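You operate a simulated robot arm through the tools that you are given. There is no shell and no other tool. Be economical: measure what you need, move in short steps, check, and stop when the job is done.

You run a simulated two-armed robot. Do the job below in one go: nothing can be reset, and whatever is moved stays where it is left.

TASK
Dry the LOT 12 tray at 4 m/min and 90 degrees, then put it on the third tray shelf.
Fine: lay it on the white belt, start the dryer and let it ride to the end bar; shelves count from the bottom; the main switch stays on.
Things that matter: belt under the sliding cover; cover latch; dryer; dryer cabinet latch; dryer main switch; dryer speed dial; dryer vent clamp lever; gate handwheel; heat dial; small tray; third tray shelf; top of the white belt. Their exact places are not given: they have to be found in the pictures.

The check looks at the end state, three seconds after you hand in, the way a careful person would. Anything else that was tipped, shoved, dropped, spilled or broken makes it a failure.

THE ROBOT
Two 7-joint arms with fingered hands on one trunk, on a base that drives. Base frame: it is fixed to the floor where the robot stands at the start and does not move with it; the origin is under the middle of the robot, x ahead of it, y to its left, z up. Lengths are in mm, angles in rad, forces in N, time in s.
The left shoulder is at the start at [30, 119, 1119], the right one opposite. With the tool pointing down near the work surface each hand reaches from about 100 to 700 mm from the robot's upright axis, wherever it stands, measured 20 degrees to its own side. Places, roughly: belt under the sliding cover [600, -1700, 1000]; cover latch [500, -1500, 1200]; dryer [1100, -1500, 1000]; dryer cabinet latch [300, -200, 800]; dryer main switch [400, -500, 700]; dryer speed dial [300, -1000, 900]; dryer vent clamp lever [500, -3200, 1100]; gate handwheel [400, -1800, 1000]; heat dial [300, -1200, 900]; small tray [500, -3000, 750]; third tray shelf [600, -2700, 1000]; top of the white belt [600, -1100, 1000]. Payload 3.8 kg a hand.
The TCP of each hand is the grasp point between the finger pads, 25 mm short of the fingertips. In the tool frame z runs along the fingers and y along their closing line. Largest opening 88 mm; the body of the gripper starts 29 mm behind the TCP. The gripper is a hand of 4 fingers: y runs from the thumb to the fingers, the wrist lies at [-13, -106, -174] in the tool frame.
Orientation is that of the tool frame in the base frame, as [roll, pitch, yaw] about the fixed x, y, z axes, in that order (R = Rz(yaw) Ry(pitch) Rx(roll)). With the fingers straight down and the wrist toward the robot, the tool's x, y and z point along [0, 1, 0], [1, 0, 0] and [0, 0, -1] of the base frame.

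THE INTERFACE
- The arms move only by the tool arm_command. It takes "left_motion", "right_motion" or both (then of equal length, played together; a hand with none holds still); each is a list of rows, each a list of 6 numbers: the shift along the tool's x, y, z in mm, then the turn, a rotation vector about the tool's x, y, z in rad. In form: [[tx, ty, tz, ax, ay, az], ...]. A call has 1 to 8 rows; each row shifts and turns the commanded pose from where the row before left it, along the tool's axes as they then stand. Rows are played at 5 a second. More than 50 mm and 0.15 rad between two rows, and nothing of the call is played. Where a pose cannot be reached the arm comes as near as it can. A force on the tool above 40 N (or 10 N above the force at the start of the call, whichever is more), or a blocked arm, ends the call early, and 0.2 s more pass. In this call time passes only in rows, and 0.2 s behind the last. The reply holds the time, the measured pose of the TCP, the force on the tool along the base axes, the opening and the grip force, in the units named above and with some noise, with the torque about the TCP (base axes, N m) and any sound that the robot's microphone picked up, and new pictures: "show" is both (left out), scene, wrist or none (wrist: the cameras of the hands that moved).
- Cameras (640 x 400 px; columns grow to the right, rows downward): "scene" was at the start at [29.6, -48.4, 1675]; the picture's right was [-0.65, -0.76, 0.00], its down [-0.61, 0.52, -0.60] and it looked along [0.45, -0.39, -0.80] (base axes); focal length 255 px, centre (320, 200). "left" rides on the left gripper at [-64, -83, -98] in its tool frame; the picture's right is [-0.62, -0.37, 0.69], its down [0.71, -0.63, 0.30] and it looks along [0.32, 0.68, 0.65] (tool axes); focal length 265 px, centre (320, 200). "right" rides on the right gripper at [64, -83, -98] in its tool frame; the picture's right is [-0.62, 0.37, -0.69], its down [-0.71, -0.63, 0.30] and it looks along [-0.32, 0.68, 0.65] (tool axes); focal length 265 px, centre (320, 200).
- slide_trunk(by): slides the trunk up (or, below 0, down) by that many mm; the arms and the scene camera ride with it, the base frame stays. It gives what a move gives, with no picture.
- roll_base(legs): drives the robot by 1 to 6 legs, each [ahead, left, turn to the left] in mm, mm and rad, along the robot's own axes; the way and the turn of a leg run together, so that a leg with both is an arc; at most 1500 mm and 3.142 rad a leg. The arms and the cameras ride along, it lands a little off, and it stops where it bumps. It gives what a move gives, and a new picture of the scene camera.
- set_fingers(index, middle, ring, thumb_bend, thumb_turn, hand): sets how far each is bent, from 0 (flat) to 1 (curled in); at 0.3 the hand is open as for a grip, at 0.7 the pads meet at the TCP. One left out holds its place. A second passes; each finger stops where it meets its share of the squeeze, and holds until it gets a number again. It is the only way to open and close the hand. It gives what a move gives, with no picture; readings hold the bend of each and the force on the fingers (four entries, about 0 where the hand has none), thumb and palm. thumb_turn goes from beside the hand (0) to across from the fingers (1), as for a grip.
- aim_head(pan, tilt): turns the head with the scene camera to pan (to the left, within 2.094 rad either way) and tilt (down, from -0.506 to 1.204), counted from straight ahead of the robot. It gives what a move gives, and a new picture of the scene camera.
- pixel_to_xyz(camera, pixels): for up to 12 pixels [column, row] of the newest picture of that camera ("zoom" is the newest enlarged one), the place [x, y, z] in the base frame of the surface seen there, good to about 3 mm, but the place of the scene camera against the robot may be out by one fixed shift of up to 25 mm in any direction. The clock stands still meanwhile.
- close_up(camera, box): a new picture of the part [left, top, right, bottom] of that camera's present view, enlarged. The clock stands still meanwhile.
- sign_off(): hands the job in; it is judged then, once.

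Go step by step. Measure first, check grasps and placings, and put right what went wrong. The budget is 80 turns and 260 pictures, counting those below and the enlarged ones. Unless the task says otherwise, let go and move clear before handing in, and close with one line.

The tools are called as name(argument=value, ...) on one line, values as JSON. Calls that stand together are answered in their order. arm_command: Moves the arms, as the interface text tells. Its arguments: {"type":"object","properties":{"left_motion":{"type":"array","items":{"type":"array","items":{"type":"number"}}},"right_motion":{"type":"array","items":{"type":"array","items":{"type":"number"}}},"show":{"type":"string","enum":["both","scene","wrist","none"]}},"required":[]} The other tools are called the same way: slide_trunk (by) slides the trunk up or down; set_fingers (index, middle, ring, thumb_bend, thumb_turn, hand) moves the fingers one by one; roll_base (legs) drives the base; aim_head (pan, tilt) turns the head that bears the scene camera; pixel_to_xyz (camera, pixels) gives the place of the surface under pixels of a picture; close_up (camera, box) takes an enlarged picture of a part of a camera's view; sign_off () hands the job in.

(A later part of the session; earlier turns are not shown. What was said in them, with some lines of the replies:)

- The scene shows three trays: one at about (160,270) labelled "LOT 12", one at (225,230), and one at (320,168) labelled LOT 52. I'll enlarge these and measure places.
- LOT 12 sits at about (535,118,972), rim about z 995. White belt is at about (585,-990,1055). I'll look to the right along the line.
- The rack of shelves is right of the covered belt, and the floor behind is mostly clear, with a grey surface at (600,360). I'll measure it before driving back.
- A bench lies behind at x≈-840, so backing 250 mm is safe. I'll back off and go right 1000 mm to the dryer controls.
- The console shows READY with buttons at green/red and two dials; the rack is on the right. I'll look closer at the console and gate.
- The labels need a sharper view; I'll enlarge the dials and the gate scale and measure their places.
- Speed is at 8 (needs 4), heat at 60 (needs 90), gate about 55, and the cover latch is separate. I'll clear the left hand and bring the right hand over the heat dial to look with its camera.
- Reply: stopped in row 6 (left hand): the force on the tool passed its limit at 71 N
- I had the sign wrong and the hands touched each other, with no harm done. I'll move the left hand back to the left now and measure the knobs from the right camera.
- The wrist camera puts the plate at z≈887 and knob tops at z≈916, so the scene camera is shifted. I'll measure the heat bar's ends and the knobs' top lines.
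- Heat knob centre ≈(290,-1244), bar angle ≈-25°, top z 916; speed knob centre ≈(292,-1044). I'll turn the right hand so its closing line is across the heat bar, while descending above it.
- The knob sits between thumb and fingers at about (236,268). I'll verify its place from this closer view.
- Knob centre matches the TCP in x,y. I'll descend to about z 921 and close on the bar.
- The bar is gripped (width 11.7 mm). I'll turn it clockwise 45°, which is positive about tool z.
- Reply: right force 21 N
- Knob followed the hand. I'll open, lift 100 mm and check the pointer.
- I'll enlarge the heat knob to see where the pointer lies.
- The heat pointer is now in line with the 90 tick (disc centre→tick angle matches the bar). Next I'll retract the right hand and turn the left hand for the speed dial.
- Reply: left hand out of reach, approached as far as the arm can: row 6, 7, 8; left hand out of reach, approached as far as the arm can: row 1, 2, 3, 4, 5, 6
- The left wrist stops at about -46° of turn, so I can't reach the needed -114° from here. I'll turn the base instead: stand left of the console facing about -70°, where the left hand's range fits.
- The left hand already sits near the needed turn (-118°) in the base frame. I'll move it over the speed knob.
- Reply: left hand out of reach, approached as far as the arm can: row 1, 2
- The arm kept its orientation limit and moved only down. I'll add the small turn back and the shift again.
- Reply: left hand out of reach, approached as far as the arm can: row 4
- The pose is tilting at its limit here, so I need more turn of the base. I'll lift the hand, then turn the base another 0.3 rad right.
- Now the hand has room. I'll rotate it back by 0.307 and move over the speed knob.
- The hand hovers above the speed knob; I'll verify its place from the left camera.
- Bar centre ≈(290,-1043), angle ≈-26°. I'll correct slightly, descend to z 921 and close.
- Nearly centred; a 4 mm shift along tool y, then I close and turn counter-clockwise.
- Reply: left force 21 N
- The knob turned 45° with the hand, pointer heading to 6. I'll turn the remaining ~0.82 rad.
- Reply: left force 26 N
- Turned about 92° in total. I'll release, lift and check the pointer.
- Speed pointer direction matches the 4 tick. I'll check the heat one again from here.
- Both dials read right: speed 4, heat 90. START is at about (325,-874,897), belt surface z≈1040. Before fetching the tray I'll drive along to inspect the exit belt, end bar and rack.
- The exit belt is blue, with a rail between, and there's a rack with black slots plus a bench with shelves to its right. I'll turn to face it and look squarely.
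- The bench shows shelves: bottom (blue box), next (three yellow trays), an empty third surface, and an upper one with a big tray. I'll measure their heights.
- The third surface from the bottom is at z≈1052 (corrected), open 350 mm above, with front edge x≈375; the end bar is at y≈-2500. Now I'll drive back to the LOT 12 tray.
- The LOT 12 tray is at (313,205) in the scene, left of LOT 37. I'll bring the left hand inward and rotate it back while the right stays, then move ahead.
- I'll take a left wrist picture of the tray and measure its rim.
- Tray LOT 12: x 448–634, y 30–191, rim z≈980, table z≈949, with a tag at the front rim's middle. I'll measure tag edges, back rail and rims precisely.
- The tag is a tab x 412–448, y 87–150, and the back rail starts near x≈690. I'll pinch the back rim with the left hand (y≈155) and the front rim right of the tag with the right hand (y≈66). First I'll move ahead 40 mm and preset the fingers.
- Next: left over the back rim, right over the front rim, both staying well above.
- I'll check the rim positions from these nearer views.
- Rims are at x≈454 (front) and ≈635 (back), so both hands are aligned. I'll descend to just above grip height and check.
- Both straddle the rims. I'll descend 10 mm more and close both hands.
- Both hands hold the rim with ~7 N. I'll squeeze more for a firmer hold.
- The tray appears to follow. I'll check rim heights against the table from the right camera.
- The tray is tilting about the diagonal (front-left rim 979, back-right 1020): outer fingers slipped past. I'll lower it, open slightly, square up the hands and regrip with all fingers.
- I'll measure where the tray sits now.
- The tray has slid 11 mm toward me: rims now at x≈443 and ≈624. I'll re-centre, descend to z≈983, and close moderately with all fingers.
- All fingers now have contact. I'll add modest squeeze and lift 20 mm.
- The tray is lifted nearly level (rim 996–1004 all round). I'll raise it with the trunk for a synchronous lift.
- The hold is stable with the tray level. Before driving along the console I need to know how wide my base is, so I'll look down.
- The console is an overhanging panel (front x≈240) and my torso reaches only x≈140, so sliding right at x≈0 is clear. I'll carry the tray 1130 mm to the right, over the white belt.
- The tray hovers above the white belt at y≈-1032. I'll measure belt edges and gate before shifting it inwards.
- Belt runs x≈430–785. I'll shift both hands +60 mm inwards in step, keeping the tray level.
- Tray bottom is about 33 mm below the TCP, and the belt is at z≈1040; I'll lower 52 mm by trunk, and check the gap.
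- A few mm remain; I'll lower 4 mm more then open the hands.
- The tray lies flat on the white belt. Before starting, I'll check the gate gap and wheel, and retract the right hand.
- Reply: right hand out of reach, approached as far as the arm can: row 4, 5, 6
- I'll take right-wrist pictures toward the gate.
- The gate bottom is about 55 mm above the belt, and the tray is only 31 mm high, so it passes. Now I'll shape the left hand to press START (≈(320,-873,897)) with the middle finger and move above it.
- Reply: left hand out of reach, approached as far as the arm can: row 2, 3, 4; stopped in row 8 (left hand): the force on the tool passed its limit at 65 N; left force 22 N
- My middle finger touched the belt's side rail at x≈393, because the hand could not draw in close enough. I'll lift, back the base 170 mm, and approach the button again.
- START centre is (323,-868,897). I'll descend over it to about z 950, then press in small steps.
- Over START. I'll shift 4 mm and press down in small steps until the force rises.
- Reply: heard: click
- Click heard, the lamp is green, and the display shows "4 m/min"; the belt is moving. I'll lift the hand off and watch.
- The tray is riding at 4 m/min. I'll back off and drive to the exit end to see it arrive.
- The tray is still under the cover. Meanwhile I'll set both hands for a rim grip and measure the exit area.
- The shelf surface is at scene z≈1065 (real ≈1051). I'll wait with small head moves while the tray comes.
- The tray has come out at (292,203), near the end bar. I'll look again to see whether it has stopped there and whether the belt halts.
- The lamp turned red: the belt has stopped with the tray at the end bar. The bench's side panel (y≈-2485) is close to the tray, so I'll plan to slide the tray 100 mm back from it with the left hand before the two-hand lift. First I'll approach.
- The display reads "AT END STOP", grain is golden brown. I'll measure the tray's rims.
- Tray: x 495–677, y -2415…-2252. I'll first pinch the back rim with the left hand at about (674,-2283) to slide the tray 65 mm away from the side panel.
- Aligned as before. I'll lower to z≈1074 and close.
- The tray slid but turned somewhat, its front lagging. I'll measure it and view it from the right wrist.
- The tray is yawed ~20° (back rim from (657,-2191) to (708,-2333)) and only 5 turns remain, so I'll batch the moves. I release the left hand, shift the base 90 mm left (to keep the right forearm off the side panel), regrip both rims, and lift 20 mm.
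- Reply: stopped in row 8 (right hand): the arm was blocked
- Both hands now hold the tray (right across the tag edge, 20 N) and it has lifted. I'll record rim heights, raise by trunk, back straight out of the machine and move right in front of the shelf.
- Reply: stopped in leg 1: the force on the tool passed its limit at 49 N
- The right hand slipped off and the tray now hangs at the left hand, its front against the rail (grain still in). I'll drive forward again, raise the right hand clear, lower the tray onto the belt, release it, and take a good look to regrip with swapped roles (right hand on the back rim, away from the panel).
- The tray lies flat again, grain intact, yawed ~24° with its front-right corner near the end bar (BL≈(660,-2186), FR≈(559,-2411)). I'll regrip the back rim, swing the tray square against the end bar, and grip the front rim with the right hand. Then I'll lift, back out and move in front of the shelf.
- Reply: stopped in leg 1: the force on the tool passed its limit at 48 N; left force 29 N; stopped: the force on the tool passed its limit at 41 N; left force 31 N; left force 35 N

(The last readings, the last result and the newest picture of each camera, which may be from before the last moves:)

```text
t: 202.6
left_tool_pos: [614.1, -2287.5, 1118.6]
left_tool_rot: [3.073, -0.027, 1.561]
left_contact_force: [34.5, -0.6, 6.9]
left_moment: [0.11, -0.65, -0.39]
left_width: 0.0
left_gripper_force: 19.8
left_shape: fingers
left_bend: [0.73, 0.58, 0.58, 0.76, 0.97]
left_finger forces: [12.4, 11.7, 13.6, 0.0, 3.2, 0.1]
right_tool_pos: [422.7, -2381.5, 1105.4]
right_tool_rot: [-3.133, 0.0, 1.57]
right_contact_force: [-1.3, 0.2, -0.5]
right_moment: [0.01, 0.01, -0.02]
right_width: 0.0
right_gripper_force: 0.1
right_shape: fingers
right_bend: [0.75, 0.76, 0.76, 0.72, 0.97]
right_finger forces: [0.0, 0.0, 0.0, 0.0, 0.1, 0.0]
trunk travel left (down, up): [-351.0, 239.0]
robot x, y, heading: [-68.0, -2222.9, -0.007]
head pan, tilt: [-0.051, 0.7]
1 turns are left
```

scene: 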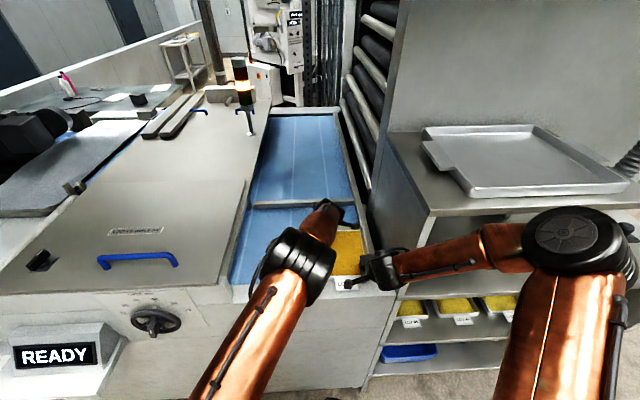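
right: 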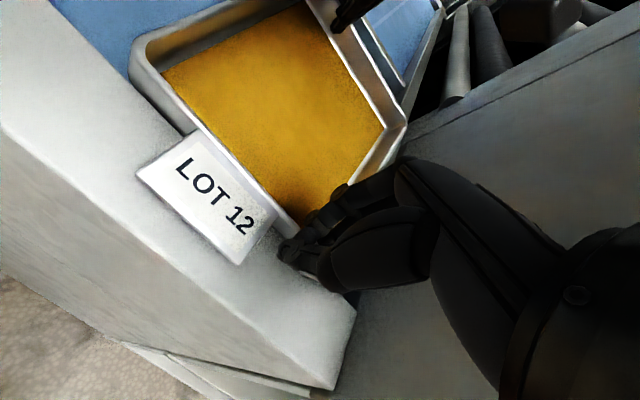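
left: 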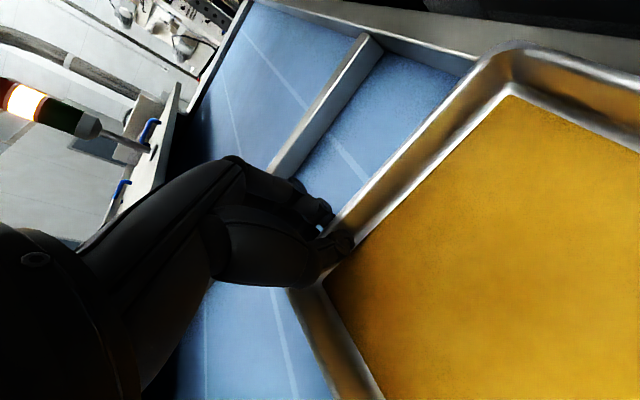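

The right hand slipped again because the tray was pressed against the end bar, and this is my last turn. I'll relieve that preload, regrip both rims, lift, carry to the third shelf and set down. All base legs go in one call, so a snag stops the carry before the tray leaves the belt. Then I'll retract and hand in.

Closing line: the tray was dried at 4 m/min and 90 °C to the end bar, but the final carry to the third shelf runs unchecked, so I can't confirm it got there.

arm_command(right_motion=[[0, 0, -40, 0, 0, 0], [0, 0, -40, 0, 0, 0]], show="none")

roll_base(legs=[[47, 0, 0.004]])

slide_trunk(by=-44)

arm_command(left_motion=[[6, 0, 0, 0, 0, 0], [6, 0, 0, 0, 0, 0]], show="none")

set_fingers(hand="left", index=0.5, middle=0.5, ring=0.5, thumb_bend=0.5)

set_fingers(hand="right", index=0.47, middle=0.47, ring=0.47, thumb_bend=0.47)

set_fingers(hand="left", index=0.72, middle=0.72, ring=0.72, thumb_bend=0.74)

arm_command(right_motion=[[5, 11, 20, 0, 0, 0], [0, 0, 23, 0, 0, 0], [0, 0, 23, 0, 0, 0]], show="none")

set_fingers(hand="right", index=0.72, middle=0.72, ring=0.72, thumb_bend=0.74)

set_fingers(hand="right", index=0.76, middle=0.76, ring=0.76, thumb_bend=0.78)

set_fingers(hand="left", index=0.75, middle=0.75, ring=0.75, thumb_bend=0.78)

arm_command(left_motion=[[0, 0, -5, 0, 0, 0], [0, 0, -5, 0, 0, 0], [0, 0, -5, 0, 0, 0], [0, 0, -5, 0, 0, 0]], right_motion=[[0, 0, -5, 0, 0, 0], [0, 0, -5, 0, 0, 0], [0, 0, -5, 0, 0, 0], [0, 0, -5, 0, 0, 0]], show="none")

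slide_trunk(by=22)

roll_base(legs=[[-345, 0, 0], [0, -465, 0], [270, 0, 0]])

```text
t: 203.2
left_tool_pos: [612.7, -2286.9, 1116.8]
left_tool_rot: [3.074, -0.025, 1.561]
left_contact_force: [34.9, 0.3, 6.8]
left_moment: [0.13, -0.71, -0.39]
left_width: 0.3
left_gripper_force: 20.1
left_shape: fingers
left_bend: [0.73, 0.58, 0.57, 0.76, 0.97]
left_finger forces: [12.0, 12.0, 14.0, 0.0, 2.7, 0.0]
right_tool_pos: [421.2, -2380.6, 1186.2]
right_tool_rot: [-3.132, 0.002, 1.569]
right_contact_force: [0.2, -0.1, 0.3]
right_moment: [0.0, -0.03, -0.01]
right_width: 0.1
right_gripper_force: 0.1
right_shape: fingers
right_bend: [0.75, 0.76, 0.76, 0.72, 0.97]
right_finger forces: [0.0, 0.0, 0.0, 0.0, 0.1, 0.0]
trunk travel left (down, up): [-351.0, 239.0]
robot x, y, heading: [-70.0, -2223.5, -0.005]
head pan, tilt: [-0.051, 0.7]
```

```text
t: 204.1
left_tool_pos: [653.7, -2283.8, 1116.7]
left_tool_rot: [3.079, -0.028, 1.568]
left_contact_force: [-0.6, 0.1, -1.6]
left_moment: [-0.05, 0.04, -0.11]
left_width: 0.0
left_gripper_force: 9.5
left_shape: fingers
left_bend: [0.74, 0.74, 0.74, 0.71, 0.97]
left_finger forces: [4.9, 2.2, 2.5, 0.0, 10.7, 0.0]
right_tool_pos: [464.5, -2377.4, 1187.2]
right_tool_rot: [-3.136, 0.001, 1.574]
right_contact_force: [0.4, -0.8, -0.4]
right_moment: [0.01, 0.02, 0.02]
right_width: 0.0
right_gripper_force: 0.0
right_shape: fingers
right_bend: [0.75, 0.76, 0.76, 0.72, 0.97]
right_finger forces: [0.0, 0.0, 0.0, 0.0, 0.0, 0.0]
trunk travel left (down, up): [-351.0, 239.0]
robot x, y, heading: [-19.3, -2226.1, 0.0]
head pan, tilt: [-0.051, 0.7]
```

scene: 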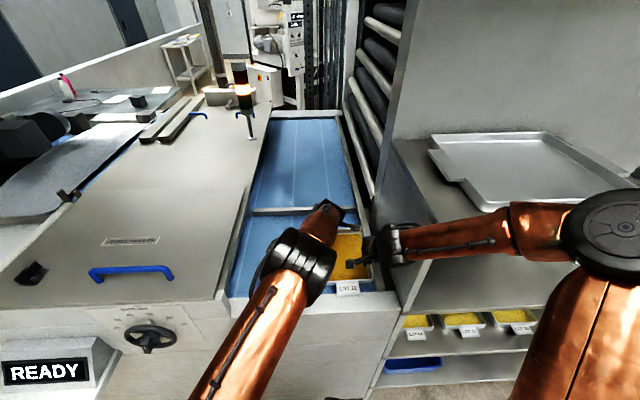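

```text
t: 205.0
left_tool_pos: [655.0, -2284.0, 1074.9]
left_tool_rot: [3.076, -0.025, 1.567]
left_contact_force: [-0.3, 2.4, 13.9]
left_moment: [0.05, 0.12, -0.17]
left_width: 0.0
left_gripper_force: 14.3
left_shape: fingers
left_bend: [0.74, 0.75, 0.74, 0.71, 0.97]
left_finger forces: [6.0, 2.9, 4.4, 0.0, 14.1, 0.0]
right_tool_pos: [463.5, -2378.3, 1143.0]
right_tool_rot: [-3.139, 0.002, 1.574]
right_contact_force: [0.4, 0.2, 0.2]
right_moment: [0.04, 0.05, 0.0]
right_width: 0.2
right_gripper_force: 0.1
right_shape: fingers
right_bend: [0.75, 0.76, 0.76, 0.72, 0.97]
right_finger forces: [0.0, 0.1, 0.1, 0.0, 0.0, 0.0]
trunk travel left (down, up): [-307.0, 283.0]
robot x, y, heading: [-23.4, -2220.7, -0.003]
head pan, tilt: [-0.051, 0.7]
```

```text
t: 205.6
left_tool_pos: [651.8, -2275.5, 1074.9]
left_tool_rot: [3.079, -0.027, 1.565]
left_contact_force: [1.3, -6.7, 13.2]
left_moment: [-0.14, 0.11, -0.18]
left_width: 0.4
left_gripper_force: 12.9
left_shape: fingers
left_bend: [0.74, 0.75, 0.75, 0.72, 0.96]
left_finger forces: [6.6, 2.9, 3.9, 0.1, 12.5, 0.0]
right_tool_pos: [464.6, -2379.3, 1142.7]
right_tool_rot: [-3.138, 0.0, 1.574]
right_contact_force: [-0.2, 0.3, 0.6]
right_moment: [0.03, 0.02, -0.02]
right_width: 0.0
right_gripper_force: 0.1
right_shape: fingers
right_bend: [0.75, 0.76, 0.76, 0.72, 0.97]
right_finger forces: [0.1, 0.1, 0.0, 0.0, 0.0, 0.0]
trunk travel left (down, up): [-307.0, 283.0]
robot x, y, heading: [-23.9, -2219.1, -0.001]
head pan, tilt: [-0.051, 0.7]
```

```text
t: 206.6
left_tool_pos: [653.8, -2271.6, 1073.6]
left_tool_rot: [3.083, -0.029, 1.567]
left_contact_force: [2.4, 0.6, 6.3]
left_moment: [-0.02, 0.09, -0.01]
left_width: 35.2
left_gripper_force: 3.6
left_shape: fingers
left_bend: [0.5, 0.5, 0.5, 0.55, 0.98]
left_finger forces: [0.1, 0.0, 0.1, 0.0, 6.7, 0.0]
right_tool_pos: [464.1, -2378.6, 1143.1]
right_tool_rot: [-3.136, 0.002, 1.573]
right_contact_force: [0.1, 0.4, 0.4]
right_moment: [-0.06, 0.02, 0.01]
right_width: 0.0
right_gripper_force: 0.1
right_shape: fingers
right_bend: [0.75, 0.76, 0.76, 0.72, 0.97]
right_finger forces: [0.0, 0.1, 0.0, 0.1, 0.0, 0.1]
trunk travel left (down, up): [-307.0, 283.0]
robot x, y, heading: [-20.0, -2226.5, -0.002]
head pan, tilt: [-0.051, 0.7]
```

```text
t: 207.6
left_tool_pos: [653.4, -2272.3, 1074.5]
left_tool_rot: [3.082, -0.029, 1.567]
left_contact_force: [1.8, -0.1, 5.5]
left_moment: [-0.07, 0.07, 0.02]
left_width: 37.0
left_gripper_force: 2.7
left_shape: fingers
left_bend: [0.5, 0.5, 0.5, 0.53, 0.98]
left_finger forces: [0.0, 0.1, 0.0, 0.0, 5.3, 0.0]
right_tool_pos: [464.5, -2377.6, 1144.1]
right_tool_rot: [-3.136, 0.002, 1.574]
right_contact_force: [0.3, 0.0, 0.0]
right_moment: [-0.01, 0.02, 0.02]
right_width: 47.6
right_gripper_force: 0.1
right_shape: fingers
right_bend: [0.47, 0.47, 0.47, 0.47, 0.97]
right_finger forces: [0.1, 0.0, 0.0, 0.0, 0.0, 0.0]
trunk travel left (down, up): [-307.0, 283.0]
robot x, y, heading: [-22.0, -2221.7, 0.001]
head pan, tilt: [-0.051, 0.7]
```

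```text
t: 208.6
left_tool_pos: [652.5, -2271.9, 1072.4]
left_tool_rot: [3.08, -0.027, 1.568]
left_contact_force: [-1.4, -0.3, 0.3]
left_moment: [-0.01, 0.04, -0.08]
left_width: 0.0
left_gripper_force: 6.5
left_shape: fingers
left_bend: [0.71, 0.71, 0.71, 0.71, 0.97]
left_finger forces: [2.2, 1.6, 1.4, 0.0, 7.6, 0.1]
right_tool_pos: [464.8, -2378.6, 1142.6]
right_tool_rot: [-3.135, -0.001, 1.573]
right_contact_force: [-0.5, -1.0, -0.3]
right_moment: [-0.01, -0.04, 0.0]
right_width: 47.8
right_gripper_force: 0.1
right_shape: fingers
right_bend: [0.47, 0.47, 0.47, 0.47, 0.97]
right_finger forces: [0.0, 0.0, 0.2, 0.0, 0.1, 0.1]
trunk travel left (down, up): [-307.0, 283.0]
robot x, y, heading: [-23.0, -2224.2, 0.004]
head pan, tilt: [-0.051, 0.7]
```

```text
t: 209.4
left_tool_pos: [653.7, -2271.6, 1074.8]
left_tool_rot: [3.079, -0.027, 1.567]
left_contact_force: [1.3, 0.8, 0.1]
left_moment: [-0.01, 0.01, -0.06]
left_width: 0.0
left_gripper_force: 6.0
left_shape: fingers
left_bend: [0.71, 0.71, 0.71, 0.71, 0.97]
left_finger forces: [2.7, 2.0, 1.5, 0.0, 6.6, 0.0]
right_tool_pos: [476.9, -2372.6, 1079.9]
right_tool_rot: [3.135, 0.002, 1.575]
right_contact_force: [3.5, -1.0, 24.9]
right_moment: [0.07, 0.86, -0.01]
right_width: 50.0
right_gripper_force: 12.5
right_shape: fingers
right_bend: [0.47, 0.47, 0.47, 0.46, 0.98]
right_finger forces: [0.0, 0.1, 0.0, 0.1, 25.4, 0.1]
trunk travel left (down, up): [-307.0, 283.0]
robot x, y, heading: [-18.7, -2224.6, 0.002]
head pan, tilt: [-0.051, 0.7]
```

```text
t: 210.0
left_tool_pos: [651.9, -2273.4, 1072.8]
left_tool_rot: [3.082, -0.028, 1.566]
left_contact_force: [-0.4, -0.3, 0.4]
left_moment: [-0.02, 0.11, -0.12]
left_width: 0.1
left_gripper_force: 6.4
left_shape: fingers
left_bend: [0.71, 0.71, 0.71, 0.7, 0.97]
left_finger forces: [2.0, 1.7, 1.7, 0.0, 7.2, 0.1]
right_tool_pos: [476.8, -2371.8, 1080.4]
right_tool_rot: [3.137, 0.001, 1.576]
right_contact_force: [-4.5, -0.5, 18.2]
right_moment: [0.05, 0.82, 0.06]
right_width: 18.5
right_gripper_force: 9.0
right_shape: fingers
right_bend: [0.72, 0.72, 0.72, 0.51, 0.98]
right_finger forces: [0.2, 0.2, 0.2, 0.0, 18.8, 0.0]
trunk travel left (down, up): [-307.0, 283.0]
robot x, y, heading: [-22.1, -2222.6, 0.004]
head pan, tilt: [-0.051, 0.7]
stopped (right hand): the force on the tool passed its limit at 41 N (the readings are from after the stop); the commanded pose is now the measured one
```

```text
t: 211.0
left_tool_pos: [651.2, -2272.3, 1074.1]
left_tool_rot: [3.08, -0.027, 1.566]
left_contact_force: [-4.4, -2.8, -0.2]
left_moment: [-0.08, 0.07, -0.07]
left_width: 0.1
left_gripper_force: 5.7
left_shape: fingers
left_bend: [0.72, 0.71, 0.71, 0.68, 0.97]
left_finger forces: [1.1, 1.0, 1.0, 0.0, 7.5, 0.0]
right_tool_pos: [474.5, -2373.1, 1080.1]
right_tool_rot: [3.136, 0.0, 1.576]
right_contact_force: [1.8, 1.7, 26.9]
right_moment: [0.09, 1.01, 0.12]
right_width: 13.0
right_gripper_force: 16.4
right_shape: fingers
right_bend: [0.76, 0.76, 0.76, 0.54, 0.98]
right_finger forces: [1.7, 0.9, 2.1, 0.0, 27.5, 0.0]
trunk travel left (down, up): [-307.0, 283.0]
robot x, y, heading: [-20.6, -2227.6, 0.0]
head pan, tilt: [-0.051, 0.7]
```

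```text
t: 212.0
left_tool_pos: [649.9, -2272.1, 1074.6]
left_tool_rot: [3.08, -0.028, 1.566]
left_contact_force: [-1.3, -0.1, -0.3]
left_moment: [-0.03, 0.15, -0.17]
left_width: 0.1
left_gripper_force: 12.0
left_shape: fingers
left_bend: [0.74, 0.74, 0.74, 0.67, 0.97]
left_finger forces: [3.7, 3.1, 3.4, 0.0, 13.1, 0.1]
right_tool_pos: [474.6, -2372.3, 1080.4]
right_tool_rot: [3.136, 0.0, 1.574]
right_contact_force: [-1.2, -2.1, 35.0]
right_moment: [0.08, 1.24, 0.11]
right_width: 11.7
right_gripper_force: 18.5
right_shape: fingers
right_bend: [0.76, 0.76, 0.76, 0.55, 0.98]
right_finger forces: [1.1, 0.5, 0.6, 0.0, 34.8, 0.0]
trunk travel left (down, up): [-307.0, 283.0]
robot x, y, heading: [-22.0, -2221.6, -0.002]
head pan, tilt: [-0.051, 0.7]
```

```text
t: 213.0
left_tool_pos: [652.0, -2273.4, 1092.2]
left_tool_rot: [3.083, -0.028, 1.568]
left_contact_force: [0.4, 1.8, -0.8]
left_moment: [-0.07, 0.06, -0.14]
left_width: 0.0
left_gripper_force: 12.3
left_shape: fingers
left_bend: [0.74, 0.74, 0.74, 0.68, 0.96]
left_finger forces: [4.5, 3.6, 3.6, 0.1, 12.6, 0.1]
right_tool_pos: [476.6, -2372.6, 1099.7]
right_tool_rot: [3.141, 0.0, 1.574]
right_contact_force: [-1.4, -0.4, -2.7]
right_moment: [-0.05, 0.03, 0.07]
right_width: 2.3
right_gripper_force: 2.5
right_shape: fingers
right_bend: [0.76, 0.76, 0.76, 0.6, 0.98]
right_finger forces: [0.9, 0.5, 0.5, 0.1, 3.0, 0.1]
trunk travel left (down, up): [-307.0, 283.0]
robot x, y, heading: [-22.4, -2224.0, 0.001]
head pan, tilt: [-0.051, 0.7]
```

```text
t: 213.7
left_tool_pos: [651.8, -2273.2, 1113.8]
left_tool_rot: [3.082, -0.028, 1.565]
left_contact_force: [1.4, 1.6, -0.8]
left_moment: [0.0, 0.05, -0.16]
left_width: 0.0
left_gripper_force: 11.8
left_shape: fingers
left_bend: [0.74, 0.74, 0.74, 0.68, 0.97]
left_finger forces: [4.6, 3.8, 3.9, 0.0, 12.2, 0.0]
right_tool_pos: [476.6, -2372.2, 1120.5]
right_tool_rot: [3.141, 0.0, 1.574]
right_contact_force: [-1.7, -1.5, -2.2]
right_moment: [0.0, 0.04, 0.05]
right_width: 2.8
right_gripper_force: 2.5
right_shape: fingers
right_bend: [0.76, 0.76, 0.76, 0.6, 0.98]
right_finger forces: [0.8, 0.2, 0.3, 0.0, 3.1, 0.0]
trunk travel left (down, up): [-329.0, 261.0]
robot x, y, heading: [-27.4, -2225.7, 0.0]
head pan, tilt: [-0.051, 0.7]
```

```text
t: 219.8
left_tool_pos: [573.3, -2748.3, 1108.3]
left_tool_rot: [3.091, -0.033, 1.559]
left_contact_force: [-1.1, 0.0, -1.8]
left_moment: [0.01, 0.07, -0.1]
left_width: 0.2
left_gripper_force: 10.5
left_shape: fingers
left_bend: [0.74, 0.74, 0.74, 0.69, 0.96]
left_finger forces: [4.8, 3.1, 2.2, 0.1, 10.7, 0.1]
right_tool_pos: [401.2, -2846.4, 1122.8]
right_tool_rot: [3.133, -0.001, 1.568]
right_contact_force: [-0.2, -0.6, 0.2]
right_moment: [-0.03, -0.01, 0.0]
right_width: 0.0
right_gripper_force: 0.1
right_shape: fingers
right_bend: [0.76, 0.76, 0.76, 0.63, 0.98]
right_finger forces: [0.0, 0.1, 0.1, 0.0, 0.1, 0.0]
trunk travel left (down, up): [-329.0, 261.0]
robot x, y, heading: [-90.8, -2693.8, -0.002]
head pan, tilt: [-0.051, 0.7]
```

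scene: 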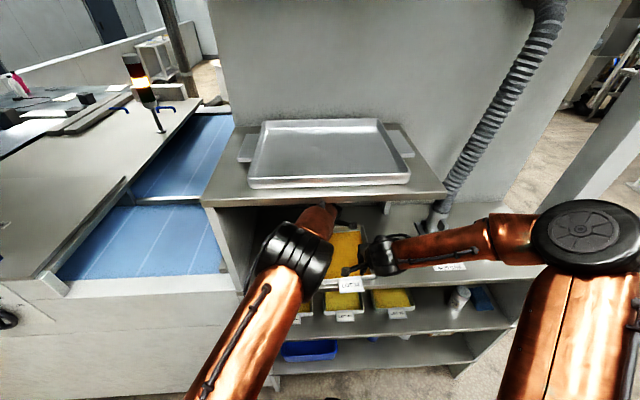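

slide_trunk(by=-26)

arm_command(left_motion=[[0, 0, 2, 0, 0, 0], [0, 0, 2, 0, 0, 0]], right_motion=[[0, 0, 2, 0, 0, 0], [0, 0, 2, 0, 0, 0]], show="none")

set_fingers(hand="right", index=0.47, middle=0.47, ring=0.47, thumb_bend=0.47)

set_fingers(hand="left", index=0.47, middle=0.47, ring=0.47, thumb_bend=0.47)

arm_command(left_motion=[[0, 0, -20, 0, 0, 0], [0, 0, -25, 0, 0, 0]], right_motion=[[0, 0, -20, 0, 0, 0], [0, 0, -25, 0, 0, 0]], show="none")

roll_base(legs=[[-330, 0, 0]])

sign_off()

```text
t: 220.4
left_tool_pos: [577.4, -2748.2, 1085.5]
left_tool_rot: [3.094, -0.035, 1.557]
left_contact_force: [-1.2, 0.4, -2.1]
left_moment: [0.0, 0.06, -0.09]
left_width: 0.0
left_gripper_force: 10.7
left_shape: fingers
left_bend: [0.74, 0.74, 0.74, 0.69, 0.96]
left_finger forces: [4.8, 3.3, 2.6, 0.1, 11.5, 0.1]
right_tool_pos: [408.3, -2845.4, 1106.4]
right_tool_rot: [3.124, 0.001, 1.571]
right_contact_force: [-0.9, 0.4, 3.3]
right_moment: [-0.01, 0.04, 0.0]
right_width: 0.0
right_gripper_force: 1.6
right_shape: fingers
right_bend: [0.76, 0.76, 0.76, 0.64, 0.98]
right_finger forces: [0.1, 0.0, 0.0, 0.0, 3.6, 0.0]
trunk travel left (down, up): [-309.0, 281.0]
robot x, y, heading: [-94.3, -2696.9, -0.008]
head pan, tilt: [-0.051, 0.7]
stopped: the force on the tool passed its limit at 52 N (the readings are from after the stop); the commanded pose is now the measured one
```

```text
t: 221.0
left_tool_pos: [578.1, -2748.9, 1082.9]
left_tool_rot: [3.088, -0.035, 1.557]
left_contact_force: [5.6, 0.3, -0.4]
left_moment: [-0.01, -0.02, -0.14]
left_width: 0.0
left_gripper_force: 11.9
left_shape: fingers
left_bend: [0.74, 0.74, 0.74, 0.69, 0.96]
left_finger forces: [6.2, 4.6, 3.9, 0.1, 9.0, 0.0]
right_tool_pos: [411.2, -2843.9, 1107.3]
right_tool_rot: [3.116, -0.001, 1.572]
right_contact_force: [-4.4, -2.7, 33.0]
right_moment: [0.17, 0.72, 0.07]
right_width: 0.2
right_gripper_force: 16.7
right_shape: fingers
right_bend: [0.76, 0.76, 0.76, 0.65, 0.98]
right_finger forces: [0.0, 0.0, 0.1, 0.0, 33.7, 0.0]
trunk travel left (down, up): [-309.0, 281.0]
robot x, y, heading: [-90.1, -2693.1, -0.003]
head pan, tilt: [-0.051, 0.7]
```

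```text
t: 221.7
left_tool_pos: [578.7, -2749.7, 1081.9]
left_tool_rot: [3.094, -0.035, 1.559]
left_contact_force: [-2.6, 0.8, -0.6]
left_moment: [-0.04, 0.13, -0.11]
left_width: 0.2
left_gripper_force: 11.5
left_shape: fingers
left_bend: [0.74, 0.74, 0.74, 0.69, 0.96]
left_finger forces: [4.2, 3.0, 2.4, 0.0, 13.6, 0.0]
right_tool_pos: [414.3, -2844.1, 1107.5]
right_tool_rot: [3.112, 0.002, 1.574]
right_contact_force: [1.1, 0.0, 12.6]
right_moment: [0.07, 0.41, 0.01]
right_width: 47.7
right_gripper_force: 5.8
right_shape: fingers
right_bend: [0.47, 0.47, 0.47, 0.47, 0.98]
right_finger forces: [0.0, 0.0, 0.0, 0.0, 11.9, 0.1]
trunk travel left (down, up): [-309.0, 281.0]
robot x, y, heading: [-91.6, -2699.8, -0.003]
head pan, tilt: [-0.051, 0.7]
stopped (right hand): the force on the tool passed its limit at 44 N (the readings are from after the stop); the commanded pose is now the measured one
```

```text
t: 222.7
left_tool_pos: [578.7, -2748.9, 1084.0]
left_tool_rot: [3.092, -0.033, 1.559]
left_contact_force: [1.2, -0.2, 1.4]
left_moment: [-0.02, 0.07, 0.01]
left_width: 47.8
left_gripper_force: 0.6
left_shape: fingers
left_bend: [0.47, 0.47, 0.47, 0.47, 0.97]
left_finger forces: [0.0, 0.1, 0.0, 0.1, 1.5, 0.0]
right_tool_pos: [413.4, -2843.5, 1107.9]
right_tool_rot: [3.113, 0.001, 1.572]
right_contact_force: [2.4, 0.0, 20.9]
right_moment: [0.1, 0.69, -0.03]
right_width: 46.8
right_gripper_force: 10.1
right_shape: fingers
right_bend: [0.47, 0.47, 0.47, 0.49, 0.98]
right_finger forces: [0.0, 0.0, 0.1, 0.0, 21.2, 0.0]
trunk travel left (down, up): [-309.0, 281.0]
robot x, y, heading: [-89.7, -2698.8, -0.002]
head pan, tilt: [-0.051, 0.7]
```

```text
t: 223.3
left_tool_pos: [571.3, -2750.2, 1104.0]
left_tool_rot: [3.124, -0.047, 1.555]
left_contact_force: [-0.9, -0.4, -0.3]
left_moment: [0.03, -0.01, -0.04]
left_width: 47.6
left_gripper_force: 0.1
left_shape: fingers
left_bend: [0.47, 0.47, 0.47, 0.47, 0.97]
left_finger forces: [0.0, 0.0, 0.1, 0.0, 0.0, 0.0]
right_tool_pos: [410.3, -2843.7, 1148.6]
right_tool_rot: [3.121, 0.002, 1.573]
right_contact_force: [0.6, 0.9, 0.6]
right_moment: [-0.01, 0.03, -0.01]
right_width: 47.6
right_gripper_force: 0.0
right_shape: fingers
right_bend: [0.47, 0.47, 0.47, 0.47, 0.98]
right_finger forces: [0.0, 0.0, 0.0, 0.0, 0.0, 0.0]
trunk travel left (down, up): [-309.0, 281.0]
robot x, y, heading: [-93.9, -2696.1, -0.007]
head pan, tilt: [-0.051, 0.7]
```

```text
t: 225.4
left_tool_pos: [250.4, -2747.7, 1125.7]
left_tool_rot: [3.092, -0.033, 1.563]
left_contact_force: [0.5, 0.0, 0.3]
left_moment: [0.0, 0.0, -0.02]
left_width: 48.1
left_gripper_force: 0.0
left_shape: fingers
left_bend: [0.47, 0.47, 0.47, 0.47, 0.97]
left_finger forces: [0.1, 0.1, 0.0, 0.1, 0.0, 0.0]
right_tool_pos: [84.4, -2840.0, 1153.0]
right_tool_rot: [3.116, 0.0, 1.577]
right_contact_force: [-0.6, 0.1, 0.1]
right_moment: [0.0, -0.03, 0.0]
right_width: 47.8
right_gripper_force: 0.1
right_shape: fingers
right_bend: [0.47, 0.47, 0.47, 0.47, 0.98]
right_finger forces: [0.0, 0.0, 0.0, 0.0, 0.0, 0.1]
trunk travel left (down, up): [-309.0, 281.0]
robot x, y, heading: [-419.4, -2691.0, -0.002]
head pan, tilt: [-0.051, 0.7]
```

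scene: 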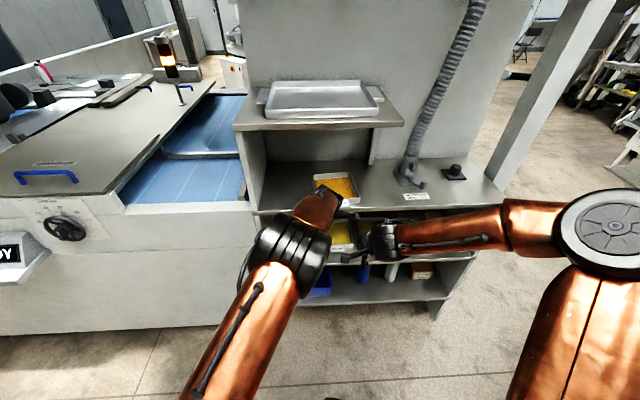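

```text
The job is handed in.
```

The LOT 12 tray was dried at 4 m/min and 90 °C, rode to the end bar, and now stands on the third shelf from the bottom in the last picture; the main switch was not touched and I handed in without a close check, after my right hand had lost its grip during the carry and several contacts had hit the force limit along the way.
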